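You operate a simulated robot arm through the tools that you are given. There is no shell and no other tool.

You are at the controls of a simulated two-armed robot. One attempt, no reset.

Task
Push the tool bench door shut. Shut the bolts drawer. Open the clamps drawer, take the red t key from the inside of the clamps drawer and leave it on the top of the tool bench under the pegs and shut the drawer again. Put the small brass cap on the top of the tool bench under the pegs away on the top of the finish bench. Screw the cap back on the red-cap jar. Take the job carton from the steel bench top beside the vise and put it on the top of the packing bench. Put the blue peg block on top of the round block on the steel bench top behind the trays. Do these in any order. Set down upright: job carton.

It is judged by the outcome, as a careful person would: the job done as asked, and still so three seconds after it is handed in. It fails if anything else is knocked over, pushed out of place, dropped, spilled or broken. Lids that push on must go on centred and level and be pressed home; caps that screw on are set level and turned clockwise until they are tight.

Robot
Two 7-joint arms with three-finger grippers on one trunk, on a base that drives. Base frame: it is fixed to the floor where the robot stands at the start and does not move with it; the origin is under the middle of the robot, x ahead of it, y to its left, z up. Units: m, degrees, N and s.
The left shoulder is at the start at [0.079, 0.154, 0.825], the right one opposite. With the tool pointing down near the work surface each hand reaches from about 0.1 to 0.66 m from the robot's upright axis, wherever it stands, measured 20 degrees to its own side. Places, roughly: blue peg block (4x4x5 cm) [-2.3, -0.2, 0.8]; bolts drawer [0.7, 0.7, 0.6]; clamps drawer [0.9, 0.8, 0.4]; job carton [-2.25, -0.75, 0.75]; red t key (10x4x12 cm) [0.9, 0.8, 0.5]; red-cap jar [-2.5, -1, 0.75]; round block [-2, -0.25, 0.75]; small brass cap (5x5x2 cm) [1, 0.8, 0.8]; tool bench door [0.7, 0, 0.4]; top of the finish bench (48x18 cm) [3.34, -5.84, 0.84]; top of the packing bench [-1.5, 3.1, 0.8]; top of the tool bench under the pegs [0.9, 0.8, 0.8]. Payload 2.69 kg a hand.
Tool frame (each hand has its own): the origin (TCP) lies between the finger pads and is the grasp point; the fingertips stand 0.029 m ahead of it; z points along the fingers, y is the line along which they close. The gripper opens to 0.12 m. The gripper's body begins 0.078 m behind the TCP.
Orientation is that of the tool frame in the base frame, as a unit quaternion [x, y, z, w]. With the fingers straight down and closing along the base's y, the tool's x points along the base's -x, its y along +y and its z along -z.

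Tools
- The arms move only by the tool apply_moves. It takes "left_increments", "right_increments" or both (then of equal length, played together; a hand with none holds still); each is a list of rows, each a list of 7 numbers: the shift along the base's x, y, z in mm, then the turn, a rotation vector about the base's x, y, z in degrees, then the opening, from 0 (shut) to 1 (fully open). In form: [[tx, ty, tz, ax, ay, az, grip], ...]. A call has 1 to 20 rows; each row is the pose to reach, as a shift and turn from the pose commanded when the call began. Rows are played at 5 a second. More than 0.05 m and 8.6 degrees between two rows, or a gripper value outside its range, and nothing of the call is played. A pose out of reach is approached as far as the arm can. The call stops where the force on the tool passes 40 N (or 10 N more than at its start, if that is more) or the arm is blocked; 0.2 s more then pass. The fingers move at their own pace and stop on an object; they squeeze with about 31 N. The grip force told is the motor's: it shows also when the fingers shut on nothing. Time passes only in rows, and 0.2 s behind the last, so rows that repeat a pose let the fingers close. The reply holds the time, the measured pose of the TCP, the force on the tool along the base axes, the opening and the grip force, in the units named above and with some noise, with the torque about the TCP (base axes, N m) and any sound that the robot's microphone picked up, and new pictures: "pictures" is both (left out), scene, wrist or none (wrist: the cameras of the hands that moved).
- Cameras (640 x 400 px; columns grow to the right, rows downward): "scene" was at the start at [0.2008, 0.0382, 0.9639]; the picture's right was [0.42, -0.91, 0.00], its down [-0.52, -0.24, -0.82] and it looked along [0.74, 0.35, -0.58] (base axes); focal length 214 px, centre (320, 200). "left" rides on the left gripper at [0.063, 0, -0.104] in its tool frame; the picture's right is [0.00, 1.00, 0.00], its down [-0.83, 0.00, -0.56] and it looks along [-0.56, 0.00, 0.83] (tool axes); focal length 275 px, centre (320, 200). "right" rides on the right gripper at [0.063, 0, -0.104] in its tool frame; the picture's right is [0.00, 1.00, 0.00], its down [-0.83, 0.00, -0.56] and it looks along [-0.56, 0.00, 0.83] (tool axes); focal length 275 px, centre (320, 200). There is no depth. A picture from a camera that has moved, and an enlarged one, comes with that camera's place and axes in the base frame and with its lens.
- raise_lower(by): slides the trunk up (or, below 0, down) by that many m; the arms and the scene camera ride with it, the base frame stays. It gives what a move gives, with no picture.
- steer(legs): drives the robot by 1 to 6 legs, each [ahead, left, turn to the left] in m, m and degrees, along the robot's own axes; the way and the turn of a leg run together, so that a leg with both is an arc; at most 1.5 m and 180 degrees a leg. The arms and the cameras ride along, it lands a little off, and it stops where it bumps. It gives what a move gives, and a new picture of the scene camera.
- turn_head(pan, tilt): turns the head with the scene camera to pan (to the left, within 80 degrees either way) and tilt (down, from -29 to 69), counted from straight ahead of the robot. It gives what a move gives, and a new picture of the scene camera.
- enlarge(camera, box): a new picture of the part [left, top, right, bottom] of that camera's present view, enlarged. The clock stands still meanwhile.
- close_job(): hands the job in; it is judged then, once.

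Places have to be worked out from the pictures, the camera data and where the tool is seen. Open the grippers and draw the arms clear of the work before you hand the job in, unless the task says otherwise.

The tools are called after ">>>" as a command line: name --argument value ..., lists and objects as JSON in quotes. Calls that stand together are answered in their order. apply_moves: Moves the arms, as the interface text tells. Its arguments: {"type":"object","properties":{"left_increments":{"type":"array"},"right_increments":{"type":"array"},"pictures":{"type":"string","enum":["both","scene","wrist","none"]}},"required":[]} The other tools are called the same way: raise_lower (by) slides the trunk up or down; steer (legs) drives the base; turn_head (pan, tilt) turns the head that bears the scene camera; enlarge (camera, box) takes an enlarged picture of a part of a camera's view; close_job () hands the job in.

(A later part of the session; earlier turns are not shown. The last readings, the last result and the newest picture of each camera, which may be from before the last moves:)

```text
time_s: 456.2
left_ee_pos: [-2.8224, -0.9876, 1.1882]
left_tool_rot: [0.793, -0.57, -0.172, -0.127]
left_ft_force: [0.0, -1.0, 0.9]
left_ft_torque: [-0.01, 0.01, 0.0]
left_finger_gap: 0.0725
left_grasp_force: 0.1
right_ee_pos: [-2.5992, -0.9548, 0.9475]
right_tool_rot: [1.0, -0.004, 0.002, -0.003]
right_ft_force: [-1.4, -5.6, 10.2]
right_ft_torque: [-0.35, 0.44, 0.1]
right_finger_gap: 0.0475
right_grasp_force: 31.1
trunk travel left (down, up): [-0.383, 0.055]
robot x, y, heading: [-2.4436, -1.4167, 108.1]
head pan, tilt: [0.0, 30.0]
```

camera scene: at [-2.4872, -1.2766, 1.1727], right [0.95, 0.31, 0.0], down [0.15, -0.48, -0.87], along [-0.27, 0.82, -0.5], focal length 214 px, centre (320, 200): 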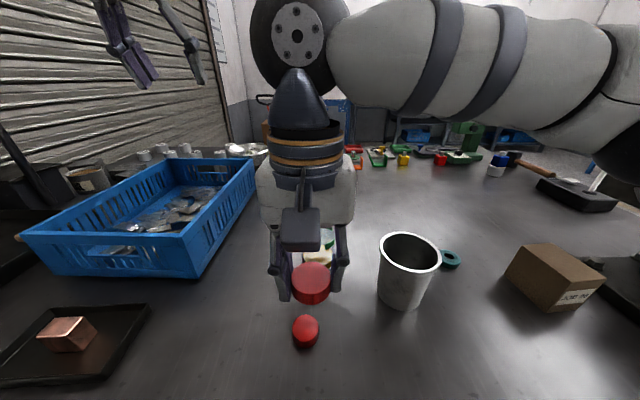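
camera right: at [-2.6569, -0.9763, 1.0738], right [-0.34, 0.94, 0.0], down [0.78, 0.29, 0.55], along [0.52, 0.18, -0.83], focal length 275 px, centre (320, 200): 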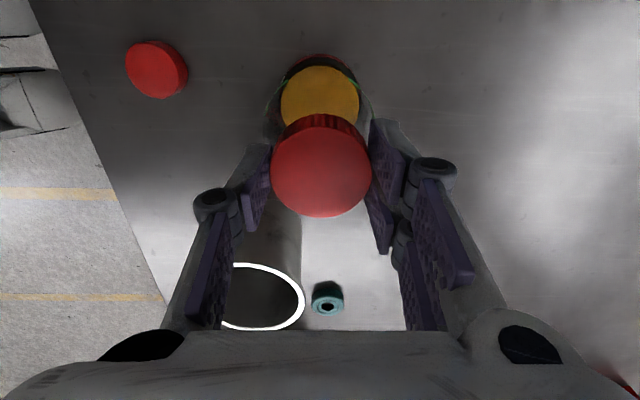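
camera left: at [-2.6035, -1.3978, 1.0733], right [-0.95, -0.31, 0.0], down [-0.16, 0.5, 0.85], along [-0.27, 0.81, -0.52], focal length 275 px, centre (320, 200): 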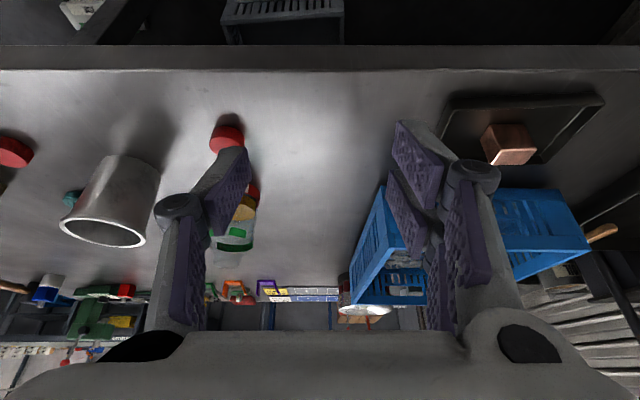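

Near the wrist's range. I open, rise above the cap, and unwind the hand to its nominal orientation.

>>> apply_moves --right_increments '[[0, 0, 0, 0, 0, 0, 0.45], [0, 0, 0, 0, 0, 0, 0.65], [0, 0, 25, 0, 0, 0, 0.65], [0, 0, 55, 0, 0, 0, 0.65], [0, 0, 60, 0, 0, 8, 0.65], [0, 0, 60, 0, 0, 16, 0.65], [0, 0, 60, 0, 0, 24, 0.65], [0, 0, 60, 0, 0, 32, 0.65], [0, 0, 60, 0, 0, 40, 0.65], [0, 0, 60, 0, 0, 48, 0.65], [0, 0, 60, 0, 0, 56, 0.65], [0, 0, 60, 0, 0, 64, 0.65], [0, 0, 60, 0, 0, 72, 0.65], [0, 0, 60, 0, 0, 80, 0.65], [0, 0, 60, 0, 0, 88, 0.65], [0, 0, 60, 0, 0, 96, 0.65], [0, 0, 60, 0, 0, 104, 0.65], [0, 0, 60, 0, 0, 112, 0.65], [0, 0, 60, 0, 0, 120, 0.65], [0, 0, 60, 0, 0, 128, 0.65]]' --pictures "none"

>>> apply_moves --right_increments '[[0, 0, 0, 0, 0, 8, 0.65], [0, 0, 0, 0, 0, 16, 0.65], [0, 0, 0, 0, 0, 24, 0.65], [0, 0, 0, 0, 0, 32, 0.65], [0, 0, 0, 0, 0, 40, 0.65], [0, 0, 0, 0, 0, 48, 0.65], [0, 0, 0, 0, 0, 56, 0.65], [0, 0, 0, 0, 0, 64, 0.65], [0, 0, 0, 0, 0, 72, 0.65], [0, 0, 0, 0, 0, 80, 0.65], [0, 0, 0, 0, 0, 88, 0.65], [0, 0, 0, 0, 0, 96, 0.65], [0, 0, 0, 0, 0, 104, 0.65], [0, 0, 0, 0, 0, 112, 0.65], [0, 0, 0, 0, 0, 120, 0.65], [0, 0, 0, 0, 0, 128, 0.65], [0, 0, 0, 0, 0, 136, 0.65], [0, 0, 0, 0, 0, 144, 0.65], [0, 0, 0, 0, 0, 152, 0.65], [0, 0, 0, 0, 0, 157, 0.65]]'

>>> enlarge --camera "scene" --box '[285, 180, 355, 290]'

```text
time_s: 460.4
left_ee_pos: [-2.8216, -0.9862, 1.1876]
left_tool_rot: [0.793, -0.571, -0.171, -0.126]
left_ft_force: [0.5, -0.2, -0.4]
left_ft_torque: [0.0, 0.03, -0.02]
left_finger_gap: 0.0721
left_grasp_force: 0.1
right_ee_pos: [-2.5973, -0.9544, 1.0087]
right_tool_rot: [0.441, 0.897, -0.002, -0.003]
right_ft_force: [0.2, 0.7, 0.1]
right_ft_torque: [-0.03, 0.02, 0.0]
right_finger_gap: 0.078
right_grasp_force: 0.1
trunk travel left (down, up): [-0.383, 0.055]
robot x, y, heading: [-2.4418, -1.4176, 108.0]
head pan, tilt: [0.0, 30.0]
```

```text
time_s: 464.6
left_ee_pos: [-2.8223, -0.988, 1.1871]
left_tool_rot: [0.793, -0.571, -0.172, -0.126]
left_ft_force: [-0.6, -0.6, -0.6]
left_ft_torque: [-0.03, -0.01, -0.01]
left_finger_gap: 0.0721
left_grasp_force: 0.0
right_ee_pos: [-2.5973, -0.9558, 1.0086]
right_tool_rot: [0.792, -0.611, 0.003, 0.0]
right_ft_force: [0.0, 0.4, -0.4]
right_ft_torque: [0.01, -0.02, -0.03]
right_finger_gap: 0.078
right_grasp_force: 0.1
trunk travel left (down, up): [-0.383, 0.055]
robot x, y, heading: [-2.4404, -1.4201, 108.1]
head pan, tilt: [0.0, 30.0]
camera scene: at [-2.4874, -1.2764, 1.1726], right [0.95, 0.31, 0.0], down [0.15, -0.48, -0.87], along [-0.27, 0.82, -0.5], focal length 214 px, centre (320, 200)
camera right: at [-2.583, -1.0165, 1.1136], right [-0.97, -0.26, 0.0], down [-0.22, 0.81, 0.55], along [-0.14, 0.53, -0.83], focal length 275 px, centre (320, 200)
```

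scene: 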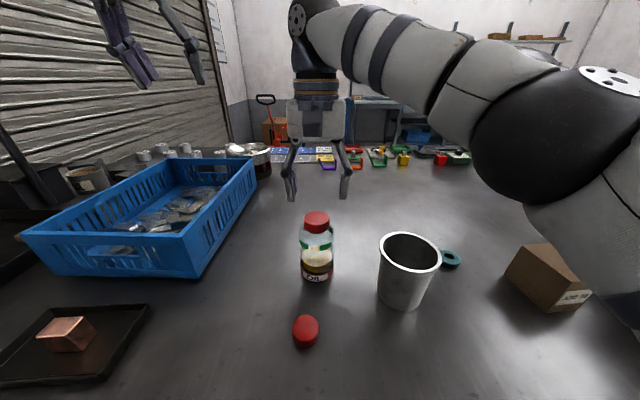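
right: 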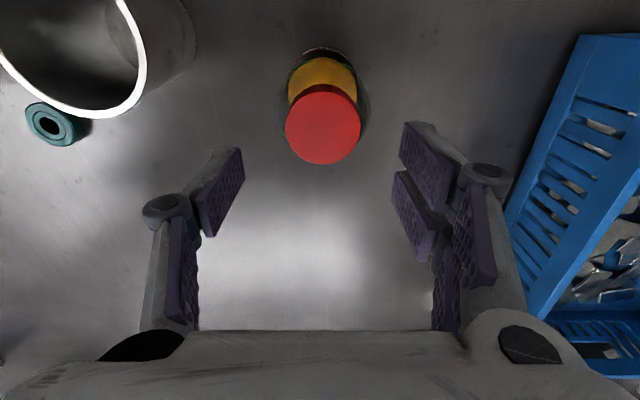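

```text
3.64 times, centred on (320, 235) of scene
camera zoom: at [-2.4874, -1.2764, 1.1726], right [0.95, 0.31, 0.0], down [0.15, -0.48, -0.87], along [-0.27, 0.82, -0.5], focal length 780 px, centre (320, 73)
```

zoom: 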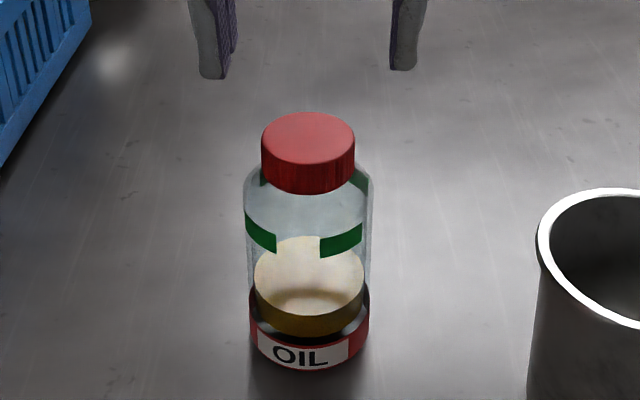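

The cap sits level on the jar. I centre the open hand on it and lower to grip again for the next turn.

>>> apply_moves --right_increments '[[-0.4, -4.2, -15, 0, 0, 0, 0.65], [-0.4, -4.2, -35, 0, 0, 0, 0.65], [-0.4, -4.2, -56, 0, 0, 0, 0.65]]' --pictures "wrist"

>>> enlarge --camera "scene" --box '[285, 180, 355, 290]'

```text
time_s: 465.4
left_ee_pos: [-2.8214, -0.9879, 1.1862]
left_tool_rot: [0.792, -0.571, -0.172, -0.126]
left_ft_force: [0.0, 0.6, 0.1]
left_ft_torque: [-0.01, 0.0, -0.05]
left_finger_gap: 0.072
left_grasp_force: 0.1
right_ee_pos: [-2.5986, -0.9594, 0.9516]
right_tool_rot: [0.791, -0.612, 0.004, 0.0]
right_ft_force: [0.6, 0.0, -0.4]
right_ft_torque: [-0.03, -0.01, 0.01]
right_finger_gap: 0.0778
right_grasp_force: 0.0
trunk travel left (down, up): [-0.383, 0.055]
robot x, y, heading: [-2.4454, -1.4197, 108.1]
head pan, tilt: [0.0, 30.0]
camera right: at [-2.5851, -1.021, 1.0568], right [-0.97, -0.26, 0.0], down [-0.22, 0.81, 0.55], along [-0.14, 0.53, -0.83], focal length 275 px, centre (320, 200)
```

right: 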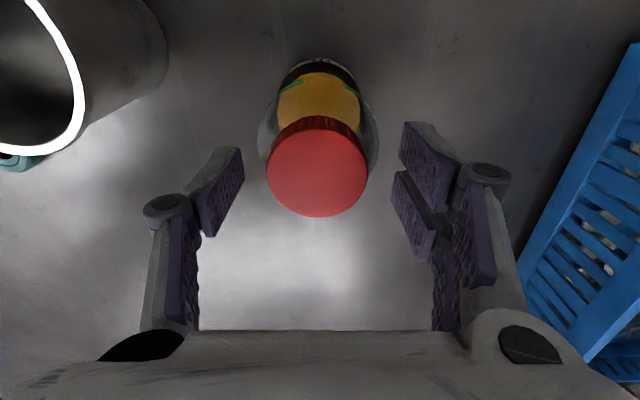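

```text
3.64 times, centred on (320, 235) of scene
camera zoom: at [-2.4873, -1.2761, 1.1725], right [0.95, 0.31, 0.0], down [0.15, -0.48, -0.87], along [-0.27, 0.82, -0.5], focal length 780 px, centre (320, 73)
```

zoom: 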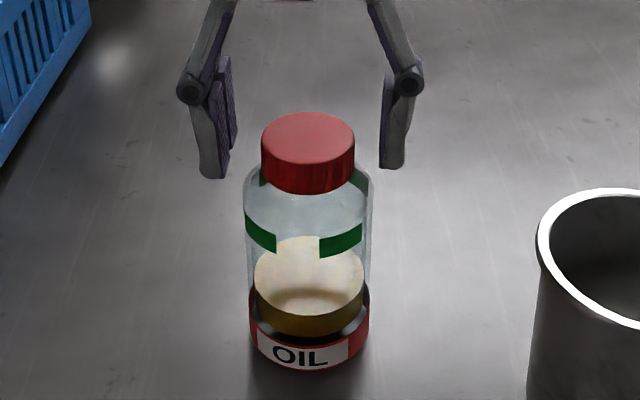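

Centred. I grip and turn another 160° clockwise, following it down.

>>> apply_moves --right_increments '[[1.2, 0.3, 0, 0, 0, 0, 0.5], [1.2, 0.3, 0, 0, 0, 0, 0.2], [1.2, 0.3, 0, 0, 0, 0, 0], [1.2, 0.3, 0, 0, 0, 0, 0], [1.2, 0.3, -0.3, 0, 0, -8, 0], [1.2, 0.3, -0.5, 0, 0, -16, 0], [1.2, 0.3, -0.7, 0, 0, -24, 0], [1.2, 0.3, -0.9, 0, 0, -32, 0], [1.2, 0.3, -1.1, 0, 0, -40, 0], [1.2, 0.3, -1.3, 0, 0, -48, 0], [1.2, 0.3, -1.5, 0, 0, -56, 0], [1.2, 0.3, -1.7, 0, 0, -64, 0], [1.2, 0.3, -1.9, 0, 0, -72, 0], [1.2, 0.3, -2.0, 0, 0, -80, 0]]' --pictures "none"

>>> enlarge --camera "scene" --box '[285, 180, 355, 290]'

```text
time_s: 468.4
left_ee_pos: [-2.8214, -0.9881, 1.1874]
left_tool_rot: [0.793, -0.571, -0.172, -0.126]
left_ft_force: [0.0, 0.0, 0.1]
left_ft_torque: [0.02, -0.01, 0.0]
left_finger_gap: 0.0725
left_grasp_force: 0.0
right_ee_pos: [-2.5955, -0.9596, 0.95]
right_tool_rot: [-0.212, 0.977, -0.001, -0.003]
right_ft_force: [0.9, -1.6, 13.1]
right_ft_torque: [-0.08, -0.06, 0.23]
right_finger_gap: 0.0477
right_grasp_force: 31.2
trunk travel left (down, up): [-0.383, 0.055]
robot x, y, heading: [-2.4412, -1.4206, 107.9]
head pan, tilt: [0.0, 30.0]
```

```text
3.64 times, centred on (320, 235) of scene
camera zoom: at [-2.4871, -1.2771, 1.1727], right [0.95, 0.31, 0.0], down [0.15, -0.47, -0.87], along [-0.27, 0.82, -0.5], focal length 780 px, centre (320, 73)
```

zoom: 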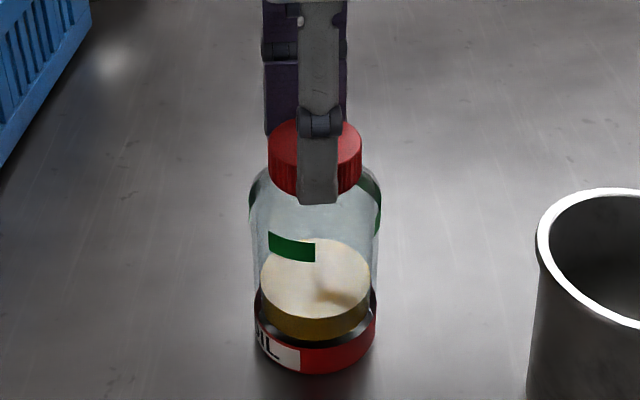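

Torque rose to 0.23 N·m and the jar now turns along with the cap: it is running tight. I press a bit harder (more jar friction) and turn another 24° to confirm.

>>> apply_moves --right_increments '[[0, 0, -2, 0, 0, 0, 0], [0, 0, -2, 0, 0, -8, 0], [0, 0, -2, 0, 0, -16, 0], [0, 0, -2, 0, 0, -24, 0]]' --pictures "none"

>>> enlarge --camera "scene" --box '[285, 180, 355, 290]'

```text
time_s: 469.4
left_ee_pos: [-2.8219, -0.9883, 1.1893]
left_tool_rot: [0.793, -0.571, -0.172, -0.127]
left_ft_force: [-0.8, 0.9, 0.5]
left_ft_torque: [-0.02, 0.0, -0.03]
left_finger_gap: 0.0718
left_grasp_force: 0.1
right_ee_pos: [-2.5965, -0.96, 0.9501]
right_tool_rot: [-0.004, 1.0, -0.001, -0.004]
right_ft_force: [1.6, -0.7, 26.3]
right_ft_torque: [-0.16, -0.15, 0.3]
right_finger_gap: 0.0479
right_grasp_force: 30.6
trunk travel left (down, up): [-0.383, 0.055]
robot x, y, heading: [-2.4411, -1.4185, 108.0]
head pan, tilt: [0.0, 30.0]
```

```text
3.64 times, centred on (320, 235) of scene
camera zoom: at [-2.4867, -1.278, 1.173], right [0.95, 0.31, 0.0], down [0.15, -0.47, -0.87], along [-0.27, 0.82, -0.5], focal length 780 px, centre (320, 73)
```

zoom: 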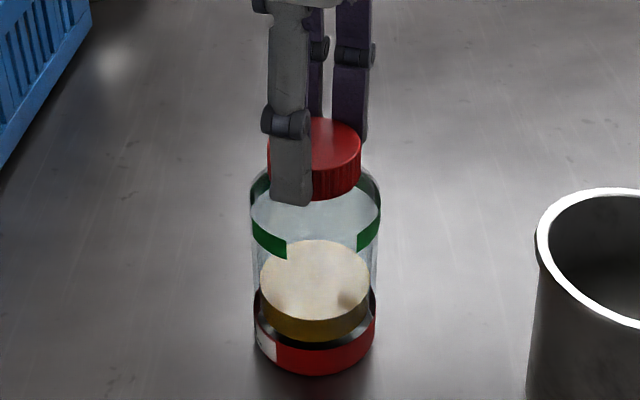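

Cap and jar now turn as one at 0.30 N·m: it is tight. I release, rise and unwind the hand.

>>> apply_moves --right_increments '[[0, 0, 2, 0, 0, 0, 0], [0, 0, 2, 0, 0, 0, 0.45], [0, 0, 2, 0, 0, 0, 0.65], [0, 0, 30, 0, 0, 0, 0.65], [0, 0, 60, 0, 0, 0, 0.65], [0, 0, 62, 0, 0, 8, 0.65], [0, -15, 62, 0, 0, 16, 0.65], [5, -35, 62, 0, 0, 24, 0.65], [10, -55, 62, 0, 0, 32, 0.65], [15, -75, 62, 0, 0, 40, 0.65], [20, -90, 62, 0, 0, 48, 0.65], [20, -100, 62, 0, 0, 56, 0.65], [20, -100, 62, 0, 0, 64, 0.65], [20, -100, 62, 0, 0, 72, 0.65], [20, -100, 62, 0, 0, 80, 0.65], [20, -100, 62, 0, 0, 88, 0.65], [20, -100, 62, 0, 0, 96, 0.65], [20, -100, 62, 0, 0, 102, 0.65]]'

>>> enlarge --camera "scene" --box '[285, 180, 355, 290]'

>>> enlarge --camera "right" --box '[220, 100, 420, 330]'

```text
time_s: 473.2
left_ee_pos: [-2.8226, -0.9884, 1.187]
left_tool_rot: [0.793, -0.571, -0.172, -0.126]
left_ft_force: [0.3, -0.6, -0.1]
left_ft_torque: [0.0, -0.03, -0.01]
left_finger_gap: 0.0718
left_grasp_force: 0.1
right_ee_pos: [-2.578, -1.0593, 1.0103]
right_tool_rot: [0.781, -0.624, 0.003, 0.0]
right_ft_force: [-0.5, 0.3, -0.8]
right_ft_torque: [0.02, -0.01, -0.01]
right_finger_gap: 0.0781
right_grasp_force: 0.1
trunk travel left (down, up): [-0.383, 0.055]
robot x, y, heading: [-2.4429, -1.4224, 108.1]
head pan, tilt: [0.0, 30.0]
camera scene: at [-2.4874, -1.2763, 1.1726], right [0.95, 0.31, 0.0], down [0.15, -0.48, -0.87], along [-0.27, 0.82, -0.5], focal length 214 px, centre (320, 200)
camera right: at [-2.5641, -1.1207, 1.116], right [-0.97, -0.22, 0.0], down [-0.19, 0.81, 0.55], along [-0.12, 0.54, -0.83], focal length 275 px, centre (320, 200)
```

scene: 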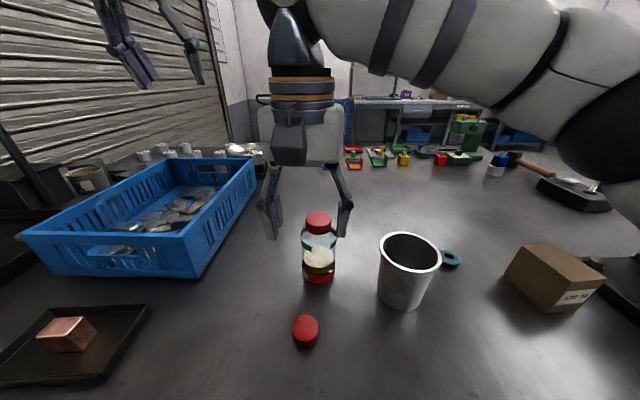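
right: 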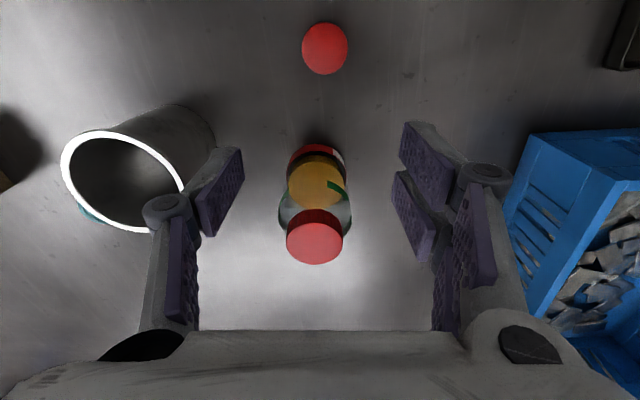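

```text
3.64 times, centred on (320, 235) of scene
camera zoom: at [-2.4874, -1.2763, 1.1726], right [0.95, 0.31, 0.0], down [0.15, -0.48, -0.87], along [-0.27, 0.82, -0.5], focal length 780 px, centre (320, 73)
```

zoom: 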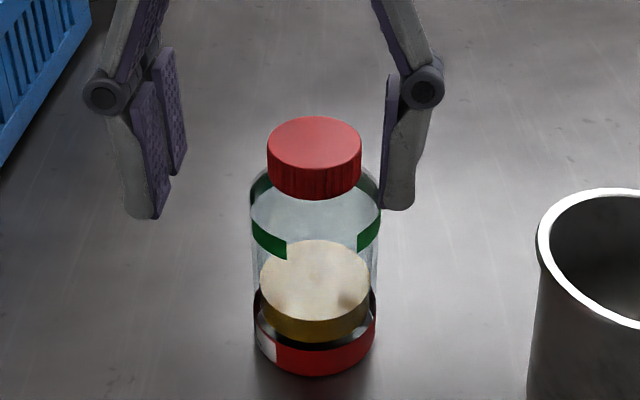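

```text
1.74 times, centred on (320, 215) of right
camera zoom: at [-2.5641, -1.1207, 1.116], right [-0.97, -0.22, 0.0], down [-0.19, 0.81, 0.55], along [-0.12, 0.54, -0.83], focal length 479 px, centre (320, 174)
```

zoom: 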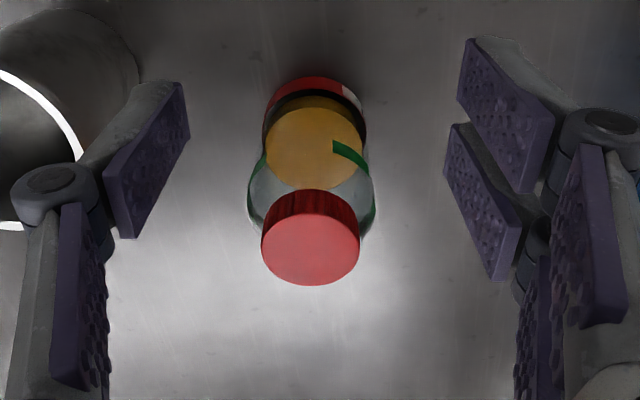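

The jar is closed and level. Next the carton: I back off slightly and shift 0.3 m to the right, to put the right hand over it.

>>> steer --legs '[[-0.12, 0, 0], [0, -0.3, 0]]'

>>> apply_moves --right_increments '[[0, 0, 10, 0, 0, 0, 1]]'

```text
time_s: 476.9
left_ee_pos: [-2.4981, -1.0067, 1.1879]
left_tool_rot: [0.791, -0.573, -0.171, -0.127]
left_ft_force: [0.5, 0.7, 0.3]
left_ft_torque: [0.0, 0.03, 0.0]
left_finger_gap: 0.072
left_grasp_force: 0.0
right_ee_pos: [-2.254, -1.0791, 1.012]
right_tool_rot: [0.779, -0.627, 0.003, 0.001]
right_ft_force: [0.1, 0.3, 0.0]
right_ft_torque: [0.03, 0.01, -0.02]
right_finger_gap: 0.0778
right_grasp_force: 0.0
trunk travel left (down, up): [-0.383, 0.055]
robot x, y, heading: [-2.1205, -1.4415, 107.7]
head pan, tilt: [0.0, 30.0]
camera scene: at [-2.1651, -1.2977, 1.1726], right [0.95, 0.3, 0.0], down [0.15, -0.48, -0.87], along [-0.26, 0.82, -0.5], focal length 214 px, centre (320, 200)
```

scene: 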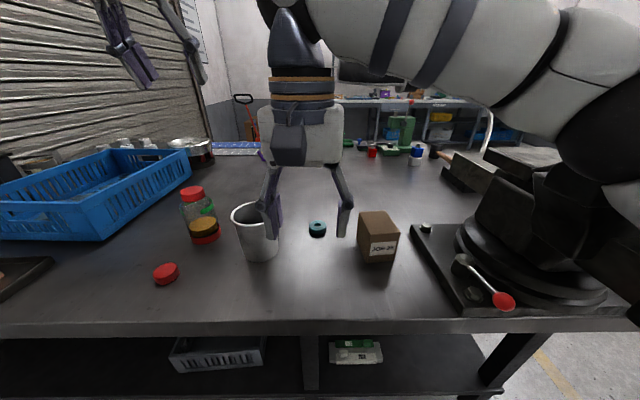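

```text
time_s: 477.4
left_ee_pos: [-2.4989, -1.0069, 1.1867]
left_tool_rot: [0.791, -0.574, -0.172, -0.126]
left_ft_force: [-0.6, 0.5, 0.1]
left_ft_torque: [-0.02, -0.02, 0.01]
left_finger_gap: 0.0719
left_grasp_force: 0.1
right_ee_pos: [-2.2533, -1.0804, 1.0216]
right_tool_rot: [0.779, -0.627, 0.003, 0.001]
right_ft_force: [0.6, 0.2, 1.0]
right_ft_torque: [-0.01, -0.04, 0.03]
right_finger_gap: 0.1201
right_grasp_force: 0.0
trunk travel left (down, up): [-0.383, 0.055]
robot x, y, heading: [-2.1173, -1.4411, 107.6]
head pan, tilt: [0.0, 30.0]
camera scene: at [-2.1653, -1.2979, 1.1726], right [0.95, 0.3, 0.0], down [0.15, -0.48, -0.87], along [-0.26, 0.83, -0.5], focal length 214 px, centre (320, 200)
camera right: at [-2.2412, -1.1422, 1.1263], right [-0.98, -0.22, 0.0], down [-0.18, 0.81, 0.55], along [-0.12, 0.54, -0.83], focal length 275 px, centre (320, 200)
```

scene: 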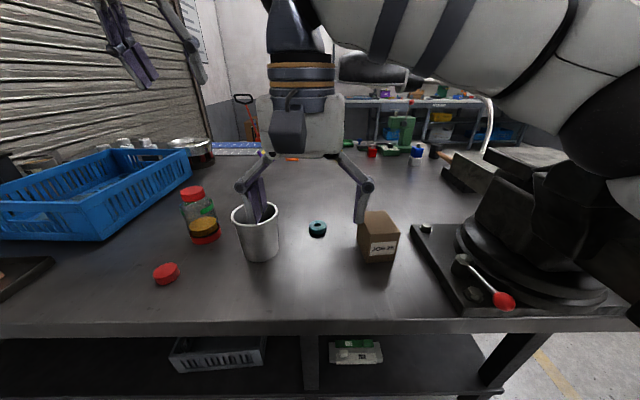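
right: 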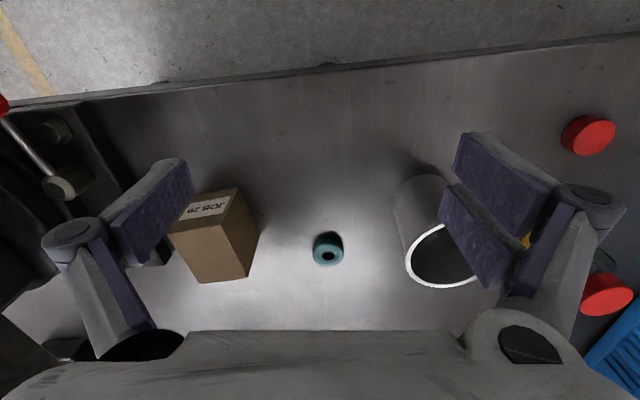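

>>> enlarge --camera "right" --box '[130, 160, 290, 300]'

>>> enlarge --camera "scene" --box '[330, 190, 430, 280]'

```text
2.86 times, centred on (210, 230) of right
camera zoom: at [-2.2412, -1.1422, 1.1263], right [-0.98, -0.22, 0.0], down [-0.18, 0.81, 0.55], along [-0.12, 0.54, -0.83], focal length 786 px, centre (634, 114)
```

zoom: 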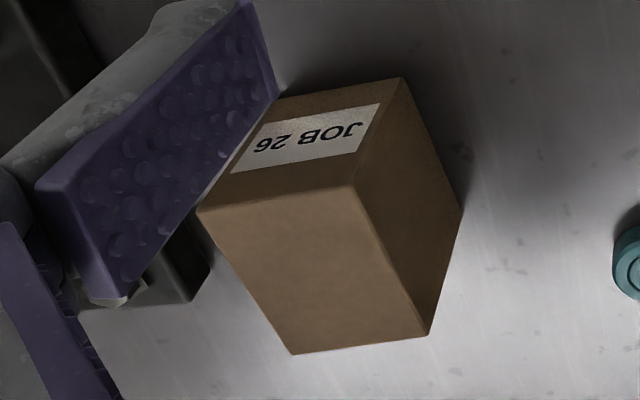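

```text
4.44 times, centred on (380, 235) of scene
camera zoom: at [-2.1653, -1.2979, 1.1726], right [0.95, 0.3, 0.0], down [0.15, -0.48, -0.87], along [-0.26, 0.83, -0.5], focal length 953 px, centre (53, 44)
```

zoom: 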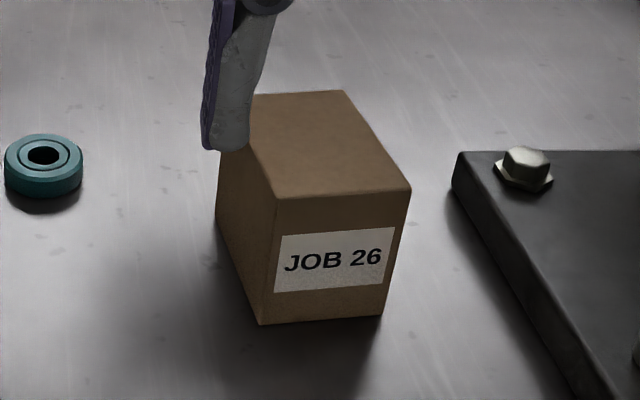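

Carton geometry: top z≈0.882, corners give centre (−2.160,−0.870), width 66 mm along azimuth ≈23°. I align the right hand with it and go above.

>>> apply_moves --right_increments '[[15, 35, 0, 0, 0, 3.7, 0.85], [31, 70, 0, 0, 0, 7.4, 0.85], [47, 105, 0, 0, 0, 11, 0.85], [63, 140, 0, 0, 0, 11, 0.85], [79, 175, -10, 0, 0, 11, 0.85], [93, 210, -40, 0, 0, 11, 0.85], [93, 210, -65, 0, 0, 11, 0.85]]'

>>> enlarge --camera "right" --box '[180, 60, 460, 260]'

```text
time_s: 478.9
left_ee_pos: [-2.4979, -1.007, 1.1872]
left_tool_rot: [0.792, -0.573, -0.172, -0.126]
left_ft_force: [-1.1, 0.1, -0.2]
left_ft_torque: [0.03, 0.02, 0.02]
left_finger_gap: 0.0721
left_grasp_force: 0.1
right_ee_pos: [-2.1588, -0.8715, 0.9556]
right_tool_rot: [0.835, -0.55, 0.005, -0.001]
right_ft_force: [-0.1, 0.6, -0.4]
right_ft_torque: [0.03, 0.01, 0.0]
right_finger_gap: 0.102
right_grasp_force: 0.1
trunk travel left (down, up): [-0.383, 0.055]
robot x, y, heading: [-2.122, -1.4371, 108.1]
head pan, tilt: [0.0, 30.0]
camera scene: at [-2.1652, -1.2977, 1.1726], right [0.95, 0.3, 0.0], down [0.15, -0.48, -0.87], along [-0.26, 0.82, -0.5], focal length 214 px, centre (320, 200)
camera right: at [-2.1358, -0.9302, 1.06], right [-0.92, -0.4, 0.0], down [-0.34, 0.76, 0.55], along [-0.22, 0.51, -0.83], focal length 275 px, centre (320, 200)
```

scene: 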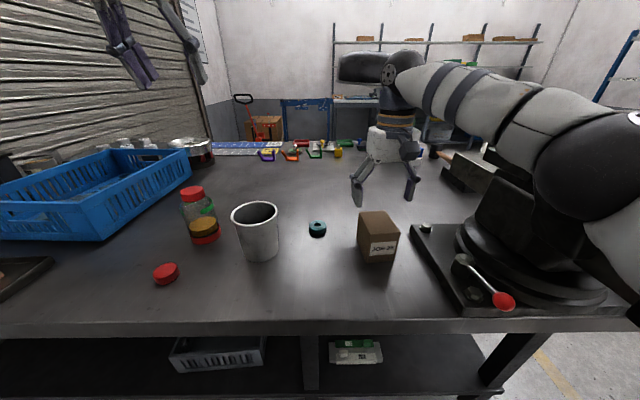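
right: 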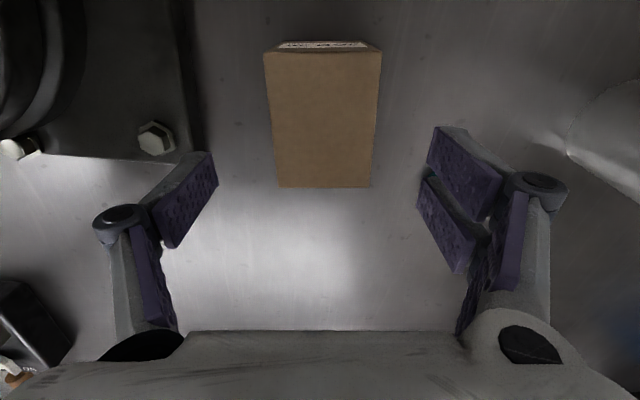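

```text
2.00 times, centred on (320, 160) of right
camera zoom: at [-2.1358, -0.9302, 1.06], right [-0.92, -0.4, 0.0], down [-0.34, 0.76, 0.55], along [-0.22, 0.51, -0.83], focal length 551 px, centre (320, 280)
```

zoom: 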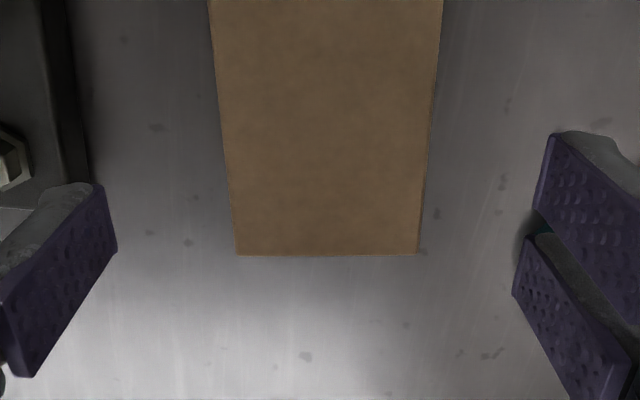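

Well aligned. I lower around the carton (tips to ~2.5 cm above the table) and close.

>>> apply_moves --right_increments '[[0, -6, -25, 0, 0, 0, 0.85], [0, -6.4, -55, 0, 0, 0, 0.85], [0, -6.4, -85, 0, 0, 0, 0.85], [0, -6.4, -106, 0, 0, 0, 0.85], [0, -6.4, -106, 0, 0, 0, 0.6], [0, -6.4, -106, 0, 0, 0, 0.3], [0, -6.4, -106, 0, 0, 0, 0], [0, -6.4, -106, 0, 0, 0, 0]]'

```text
time_s: 480.8
left_ee_pos: [-2.5096, -1.0127, 1.185]
left_tool_rot: [0.792, -0.572, -0.169, -0.131]
left_ft_force: [-0.1, 0.2, 0.4]
left_ft_torque: [-0.01, 0.04, -0.02]
left_finger_gap: 0.072
left_grasp_force: 0.1
right_ee_pos: [-2.1694, -0.881, 0.8542]
right_tool_rot: [0.837, -0.548, 0.005, -0.005]
right_ft_force: [-6.2, -0.3, 12.7]
right_ft_torque: [0.21, 0.03, 0.08]
right_finger_gap: 0.0677
right_grasp_force: 30.9
trunk travel left (down, up): [-0.383, 0.055]
robot x, y, heading: [-2.1214, -1.4416, 107.9]
head pan, tilt: [0.0, 30.0]
camera scene: at [-2.1758, -1.3024, 1.1728], right [0.95, 0.3, 0.01], down [0.16, -0.47, -0.87], along [-0.26, 0.83, -0.5], focal length 214 px, centre (320, 200)
camera right: at [-2.1472, -0.9411, 0.9583], right [-0.91, -0.4, -0.01], down [-0.34, 0.76, 0.55], along [-0.21, 0.51, -0.83], focal length 275 px, centre (320, 200)
```

scene: 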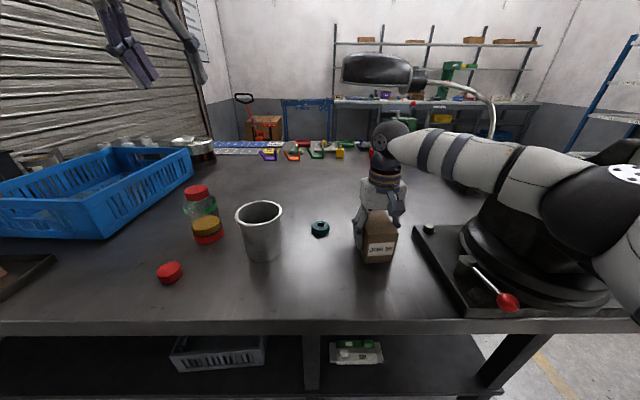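
right: 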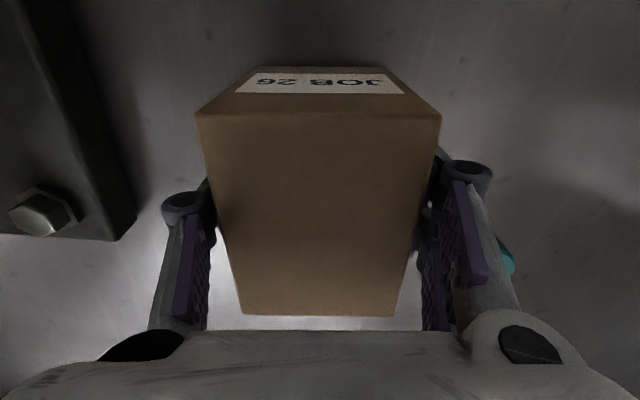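

The carton is gripped, but the arm seems to lean on something (vise side). I lift gently straight up.

>>> apply_moves --right_increments '[[0, 0, 15, 0, 0, 0, 0], [0, 0, 35, 0, 0, 0, 0], [0, 0, 60, 0, 0, 0, 0], [0, 0, 90, 0, 0, 0, 0], [0, 0, 120, 0, 0, 0, 0]]'

>>> enlarge --camera "scene" --box '[400, 130, 640, 320]'

```text
time_s: 481.9
left_ee_pos: [-2.4993, -1.0075, 1.1878]
left_tool_rot: [0.791, -0.574, -0.171, -0.127]
left_ft_force: [-0.4, 0.4, 0.0]
left_ft_torque: [0.01, -0.03, 0.02]
left_finger_gap: 0.072
left_grasp_force: 0.1
right_ee_pos: [-2.1587, -0.8765, 0.9709]
right_tool_rot: [0.835, -0.55, 0.004, -0.001]
right_ft_force: [0.3, 0.3, -2.2]
right_ft_torque: [0.01, -0.01, -0.02]
right_finger_gap: 0.0674
right_grasp_force: 31.2
trunk travel left (down, up): [-0.383, 0.055]
robot x, y, heading: [-2.1224, -1.4392, 107.9]
head pan, tilt: [0.0, 30.0]
camera scene: at [-2.1651, -1.298, 1.1727], right [0.95, 0.3, 0.0], down [0.15, -0.48, -0.87], along [-0.26, 0.83, -0.5], focal length 214 px, centre (320, 200)
camera right: at [-2.1349, -0.9348, 1.0766], right [-0.92, -0.4, 0.0], down [-0.33, 0.76, 0.55], along [-0.22, 0.51, -0.83], focal length 275 px, centre (320, 200)
```

scene: 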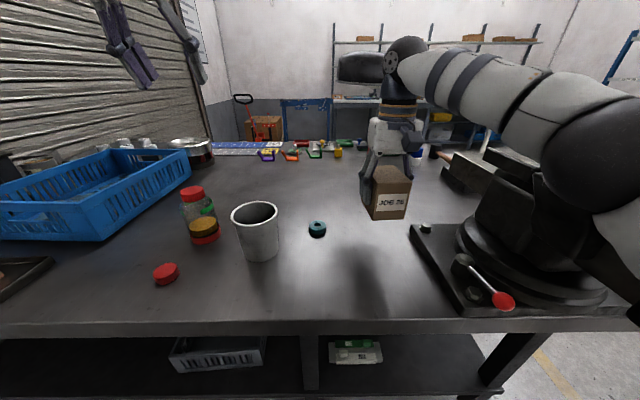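
right: 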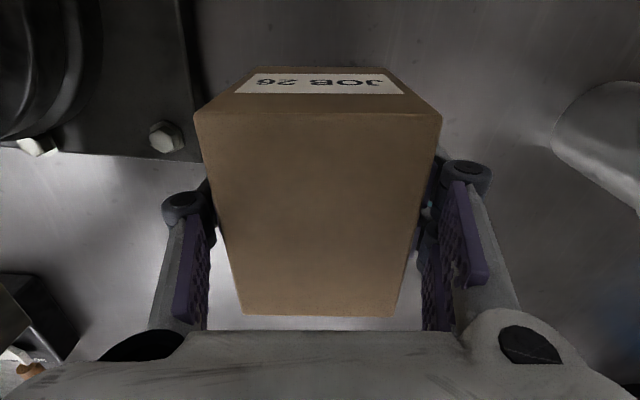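

```text
2.11 times, centred on (520, 225) of scene
camera zoom: at [-2.1651, -1.298, 1.1727], right [0.95, 0.3, 0.0], down [0.15, -0.48, -0.87], along [-0.26, 0.83, -0.5], focal length 452 px, centre (-101, 147)
```

zoom: 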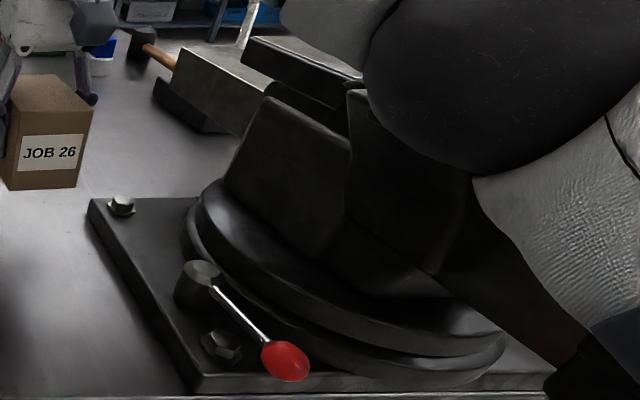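

The carton is up and level. I retrace the way the arm came (back and up), keeping the elbow off the vise.

>>> apply_moves --right_increments '[[-14, -30, 15, 0, 0, 0, 0], [-30, -65, 30, 0, 0, 0, 0], [-47, -100, 40, 0, 0, 0, 0], [-63, -135, 48, 0, 0, 0, 0], [-79, -170, 50, 0, 0, 0, 0], [-93, -204, 50, 0, 0, 0, 0]]' --pictures "none"

>>> steer --legs '[[-0.3, 0, 0]]'

```text
time_s: 483.4
left_ee_pos: [-2.4989, -1.008, 1.1882]
left_tool_rot: [0.791, -0.573, -0.171, -0.127]
left_ft_force: [-0.2, 0.6, 0.1]
left_ft_torque: [0.01, -0.02, -0.02]
left_finger_gap: 0.0721
left_grasp_force: 0.0
right_ee_pos: [-2.2538, -1.0774, 1.0207]
right_tool_rot: [0.835, -0.55, 0.004, -0.001]
right_ft_force: [0.0, 0.2, -1.8]
right_ft_torque: [-0.02, 0.01, 0.02]
right_finger_gap: 0.0676
right_grasp_force: 30.7
trunk travel left (down, up): [-0.383, 0.055]
robot x, y, heading: [-2.1214, -1.4388, 107.5]
head pan, tilt: [0.0, 30.0]
```

```text
time_s: 485.4
left_ee_pos: [-2.4059, -1.2945, 1.1874]
left_tool_rot: [0.791, -0.573, -0.171, -0.126]
left_ft_force: [0.0, -0.2, 0.2]
left_ft_torque: [0.04, 0.02, -0.01]
left_finger_gap: 0.0721
left_grasp_force: 0.1
right_ee_pos: [-2.1626, -1.3648, 1.0212]
right_tool_rot: [0.835, -0.55, 0.002, 0.0]
right_ft_force: [-0.2, -0.7, -0.9]
right_ft_torque: [-0.01, 0.0, -0.03]
right_finger_gap: 0.0672
right_grasp_force: 31.1
trunk travel left (down, up): [-0.383, 0.055]
robot x, y, heading: [-2.0276, -1.726, 108.0]
head pan, tilt: [0.0, 30.0]
camera scene: at [-2.0734, -1.5856, 1.1726], right [0.95, 0.3, 0.0], down [0.15, -0.48, -0.87], along [-0.26, 0.83, -0.5], focal length 214 px, centre (320, 200)
```

scene: 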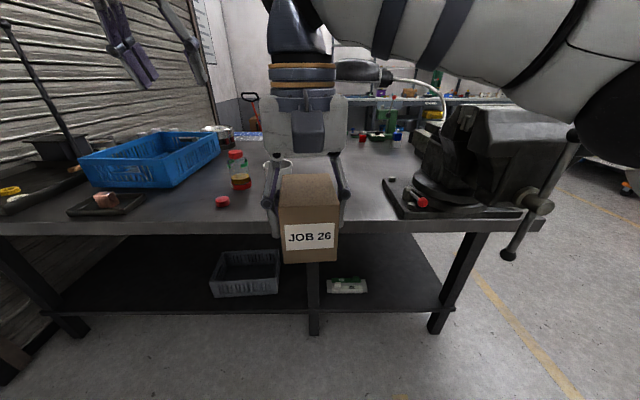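

Carton in hand, upright; the table is in order. I drive around the bench end and up the aisle toward the packing bench.

>>> steer --legs '[[-0.3, 0, 0], [0, -1.5, 0], [0, -0.33, 0], [1.5, 0, 0], [1.5, 0, 0]]'

>>> turn_head --pan 0 --tilt 20

```text
time_s: 515.5
left_ee_pos: [-1.4754, 1.8206, 1.1865]
left_tool_rot: [0.797, -0.565, -0.172, -0.124]
left_ft_force: [0.0, -0.2, 0.1]
left_ft_torque: [-0.03, 0.04, -0.02]
left_finger_gap: 0.0722
left_grasp_force: 0.1
right_ee_pos: [-1.2296, 1.7538, 1.0201]
right_tool_rot: [0.84, -0.543, 0.003, 0.0]
right_ft_force: [-1.0, -0.6, -2.2]
right_ft_torque: [-0.04, 0.01, 0.02]
right_finger_gap: 0.0678
right_grasp_force: 31.2
trunk travel left (down, up): [-0.383, 0.055]
robot x, y, heading: [-1.0926, 1.3928, 108.8]
head pan, tilt: [0.0, 30.0]
camera scene: at [-1.138, 1.5359, 1.1725], right [0.95, 0.32, 0.0], down [0.16, -0.47, -0.87], along [-0.28, 0.82, -0.5], focal length 214 px, centre (320, 200)
```

scene: 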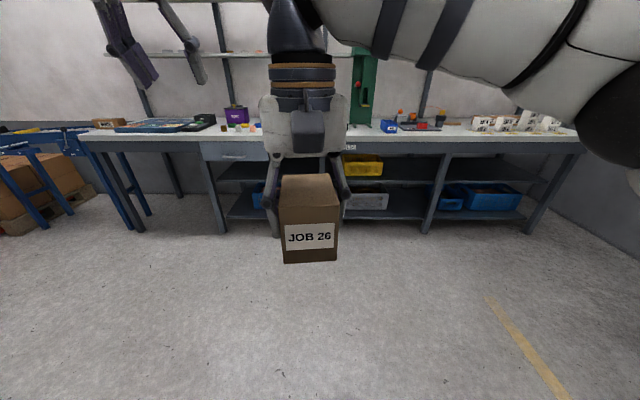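

```text
time_s: 516.2
left_ee_pos: [-1.4754, 1.8199, 1.1868]
left_tool_rot: [0.796, -0.566, -0.173, -0.125]
left_ft_force: [-0.3, 0.8, 0.3]
left_ft_torque: [0.01, 0.03, 0.0]
left_finger_gap: 0.072
left_grasp_force: 0.1
right_ee_pos: [-1.2299, 1.7539, 1.0212]
right_tool_rot: [0.84, -0.542, 0.003, 0.0]
right_ft_force: [-0.9, 0.8, -1.1]
right_ft_torque: [-0.01, -0.03, -0.03]
right_finger_gap: 0.0676
right_grasp_force: 30.9
trunk travel left (down, up): [-0.383, 0.055]
robot x, y, heading: [-1.0939, 1.3935, 108.7]
head pan, tilt: [0.0, 20.0]
camera scene: at [-1.1388, 1.5383, 1.1886], right [0.95, 0.32, 0.0], down [0.11, -0.32, -0.94], along [-0.3, 0.89, -0.34], focal length 214 px, centre (320, 200)
```

scene: 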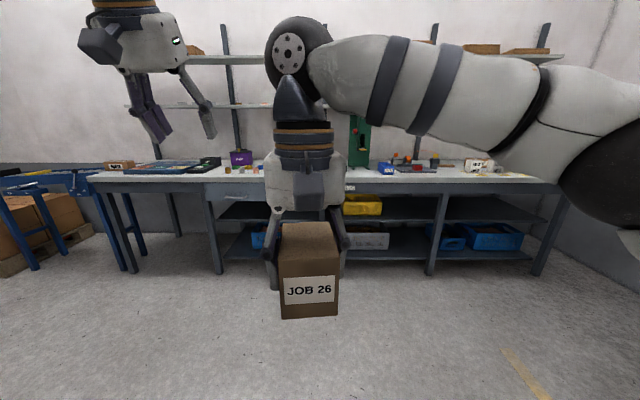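

The packing bench is straight ahead. I drive 0.75 m closer and look at its top.

>>> steer --legs '[[0.75, 0, 0]]'

>>> turn_head --pan 0 --tilt 30

>>> apply_moves --right_increments '[[0, 0, 0, 0, 0, 0, 0]]' --pictures "wrist"

>>> apply_moves --left_increments '[[0, 0, 0, 0, 0, 0, 0.6]]' --pictures "wrist"

```text
time_s: 520.3
left_ee_pos: [-1.7127, 2.5232, 1.1873]
left_tool_rot: [0.796, -0.566, -0.173, -0.125]
left_ft_force: [0.6, 0.3, -1.5]
left_ft_torque: [-0.03, 0.0, 0.0]
left_finger_gap: 0.072
left_grasp_force: 0.0
right_ee_pos: [-1.4674, 2.4552, 1.0211]
right_tool_rot: [0.84, -0.542, 0.003, 0.0]
right_ft_force: [0.9, -0.7, -2.3]
right_ft_torque: [-0.02, 0.02, -0.01]
right_finger_gap: 0.0678
right_grasp_force: 31.5
trunk travel left (down, up): [-0.383, 0.055]
robot x, y, heading: [-1.3282, 2.0944, 108.8]
head pan, tilt: [0.0, 20.0]
camera scene: at [-1.3768, 2.2406, 1.1886], right [0.95, 0.32, 0.0], down [0.11, -0.32, -0.94], along [-0.3, 0.89, -0.34], focal length 214 px, centre (320, 200)
```

scene: 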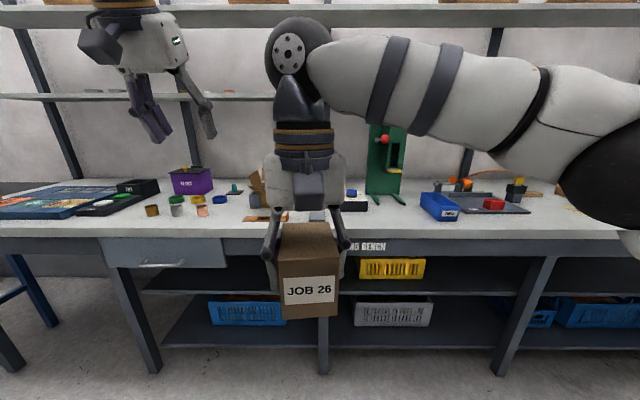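

```text
time_s: 521.0
left_ee_pos: [-1.7128, 2.5236, 1.1865]
left_tool_rot: [0.796, -0.567, -0.173, -0.125]
left_ft_force: [0.2, 0.2, -0.1]
left_ft_torque: [0.01, 0.02, -0.01]
left_finger_gap: 0.0721
left_grasp_force: 0.0
right_ee_pos: [-1.4681, 2.4565, 1.0203]
right_tool_rot: [0.84, -0.542, 0.003, 0.0]
right_ft_force: [-0.2, 0.5, -0.3]
right_ft_torque: [-0.01, 0.05, -0.03]
right_finger_gap: 0.0674
right_grasp_force: 30.9
trunk travel left (down, up): [-0.383, 0.055]
robot x, y, heading: [-1.3278, 2.0937, 108.7]
head pan, tilt: [0.0, 30.0]
camera scene: at [-1.3758, 2.2378, 1.1726], right [0.95, 0.32, 0.0], down [0.16, -0.47, -0.87], along [-0.28, 0.82, -0.5], focal length 214 px, centre (320, 200)
```

scene: 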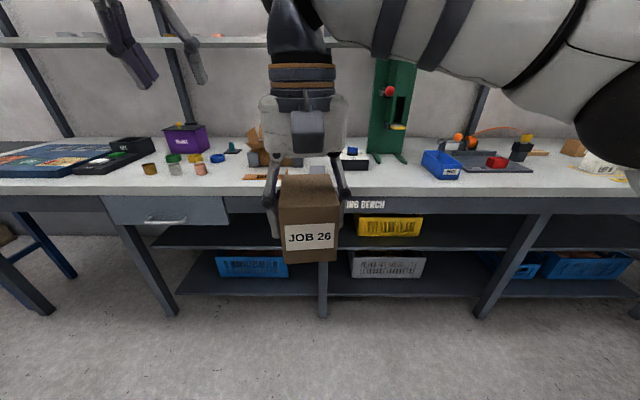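

```text
time_s: 521.4
left_ee_pos: [-1.7136, 2.5226, 1.1874]
left_tool_rot: [0.796, -0.566, -0.173, -0.125]
left_ft_force: [0.8, -1.1, -0.5]
left_ft_torque: [0.01, 0.0, 0.02]
left_finger_gap: 0.0721
left_grasp_force: 0.0
right_ee_pos: [-1.4692, 2.4557, 1.0207]
right_tool_rot: [0.84, -0.543, 0.003, -0.001]
right_ft_force: [0.6, -0.2, -2.1]
right_ft_torque: [-0.02, -0.04, 0.01]
right_finger_gap: 0.0677
right_grasp_force: 30.7
trunk travel left (down, up): [-0.383, 0.055]
robot x, y, heading: [-1.3251, 2.097, 108.7]
head pan, tilt: [0.0, 30.0]
camera right: at [-1.4431, 2.3984, 1.1259], right [-0.91, -0.42, 0.0], down [-0.35, 0.76, 0.55], along [-0.23, 0.5, -0.83], focal length 275 px, centre (320, 200)
```

right: 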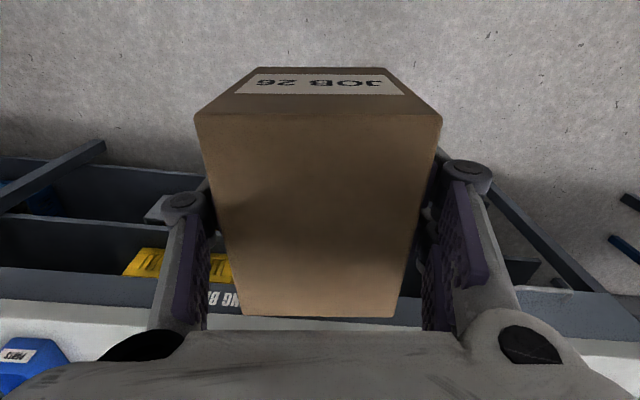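

```text
time_s: 521.8
left_ee_pos: [-1.7134, 2.5226, 1.1876]
left_tool_rot: [0.796, -0.567, -0.172, -0.125]
left_ft_force: [0.1, 0.8, 0.0]
left_ft_torque: [0.01, 0.01, 0.01]
left_finger_gap: 0.0718
left_grasp_force: 0.1
right_ee_pos: [-1.4675, 2.4574, 1.021]
right_tool_rot: [0.84, -0.543, 0.003, 0.0]
right_ft_force: [-0.1, -0.2, -1.1]
right_ft_torque: [-0.02, 0.01, -0.02]
right_finger_gap: 0.0675
right_grasp_force: 30.8
trunk travel left (down, up): [-0.383, 0.055]
robot x, y, heading: [-1.3283, 2.0974, 108.8]
head pan, tilt: [0.0, 30.0]
camera left: at [-1.6806, 2.4283, 1.2557], right [-0.95, -0.32, 0.0], down [-0.17, 0.5, 0.85], along [-0.27, 0.81, -0.52], focal length 275 px, centre (320, 200)
```

left: 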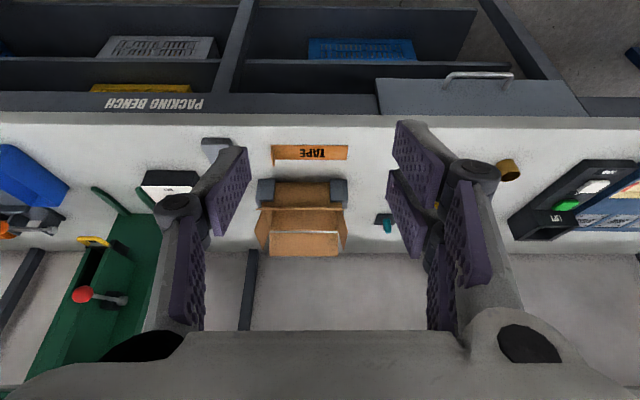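

I choose the free spot in front of the green press at ≈(−1.325,3.095). I shift 0.17 m right and drive 0.43 m forward.

>>> steer --legs '[[0, -0.17, 0], [0.43, 0, 0]]'

>>> apply_moves --left_increments '[[0, 0, 0, 0, 0, 0, 0.6]]' --pictures "wrist"

```text
time_s: 526.0
left_ee_pos: [-1.7027, 2.9812, 1.1874]
left_tool_rot: [0.8, -0.56, -0.174, -0.123]
left_ft_force: [-0.5, 0.6, 0.9]
left_ft_torque: [-0.02, -0.02, 0.0]
left_finger_gap: 0.0721
left_grasp_force: 0.1
right_ee_pos: [-1.4542, 2.9195, 1.0187]
right_tool_rot: [0.844, -0.536, 0.003, 0.0]
right_ft_force: [0.1, -0.5, -2.4]
right_ft_torque: [-0.03, -0.02, 0.01]
right_finger_gap: 0.0674
right_grasp_force: 30.8
trunk travel left (down, up): [-0.383, 0.055]
robot x, y, heading: [-1.3095, 2.5648, 109.2]
head pan, tilt: [0.0, 30.0]
camera scene: at [-1.3587, 2.7017, 1.1725], right [0.94, 0.33, 0.0], down [0.17, -0.47, -0.87], along [-0.29, 0.82, -0.5], focal length 214 px, centre (320, 200)
```

scene: 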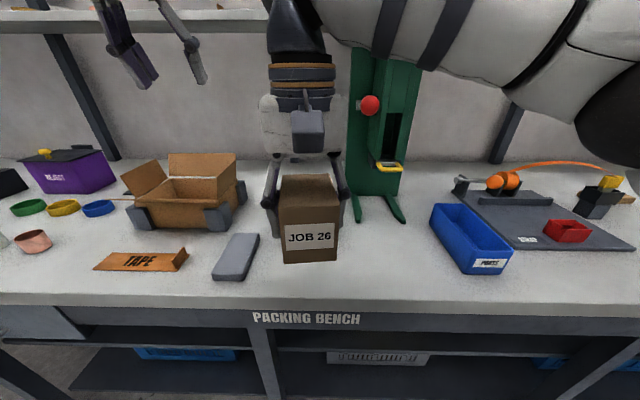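

```text
time_s: 526.4
left_ee_pos: [-1.6991, 2.9815, 1.187]
left_tool_rot: [0.8, -0.561, -0.173, -0.123]
left_ft_force: [-0.2, -0.2, 0.2]
left_ft_torque: [0.02, 0.0, 0.02]
left_finger_gap: 0.0722
left_grasp_force: 0.0
right_ee_pos: [-1.454, 2.9185, 1.0204]
right_tool_rot: [0.844, -0.536, 0.004, 0.0]
right_ft_force: [-0.6, 0.0, -2.4]
right_ft_torque: [-0.01, 0.01, 0.02]
right_finger_gap: 0.0674
right_grasp_force: 31.4
trunk travel left (down, up): [-0.383, 0.055]
robot x, y, heading: [-1.3089, 2.5593, 109.4]
head pan, tilt: [0.0, 30.0]
camera left: at [-1.6659, 2.8873, 1.2559], right [-0.94, -0.34, 0.0], down [-0.18, 0.49, 0.85], along [-0.29, 0.8, -0.52], focal length 275 px, centre (320, 200)
```

left: 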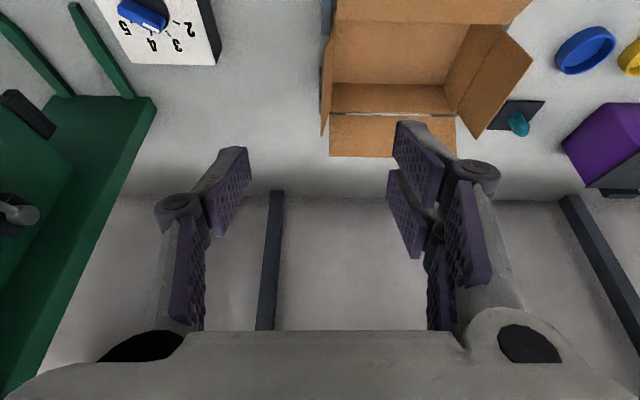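

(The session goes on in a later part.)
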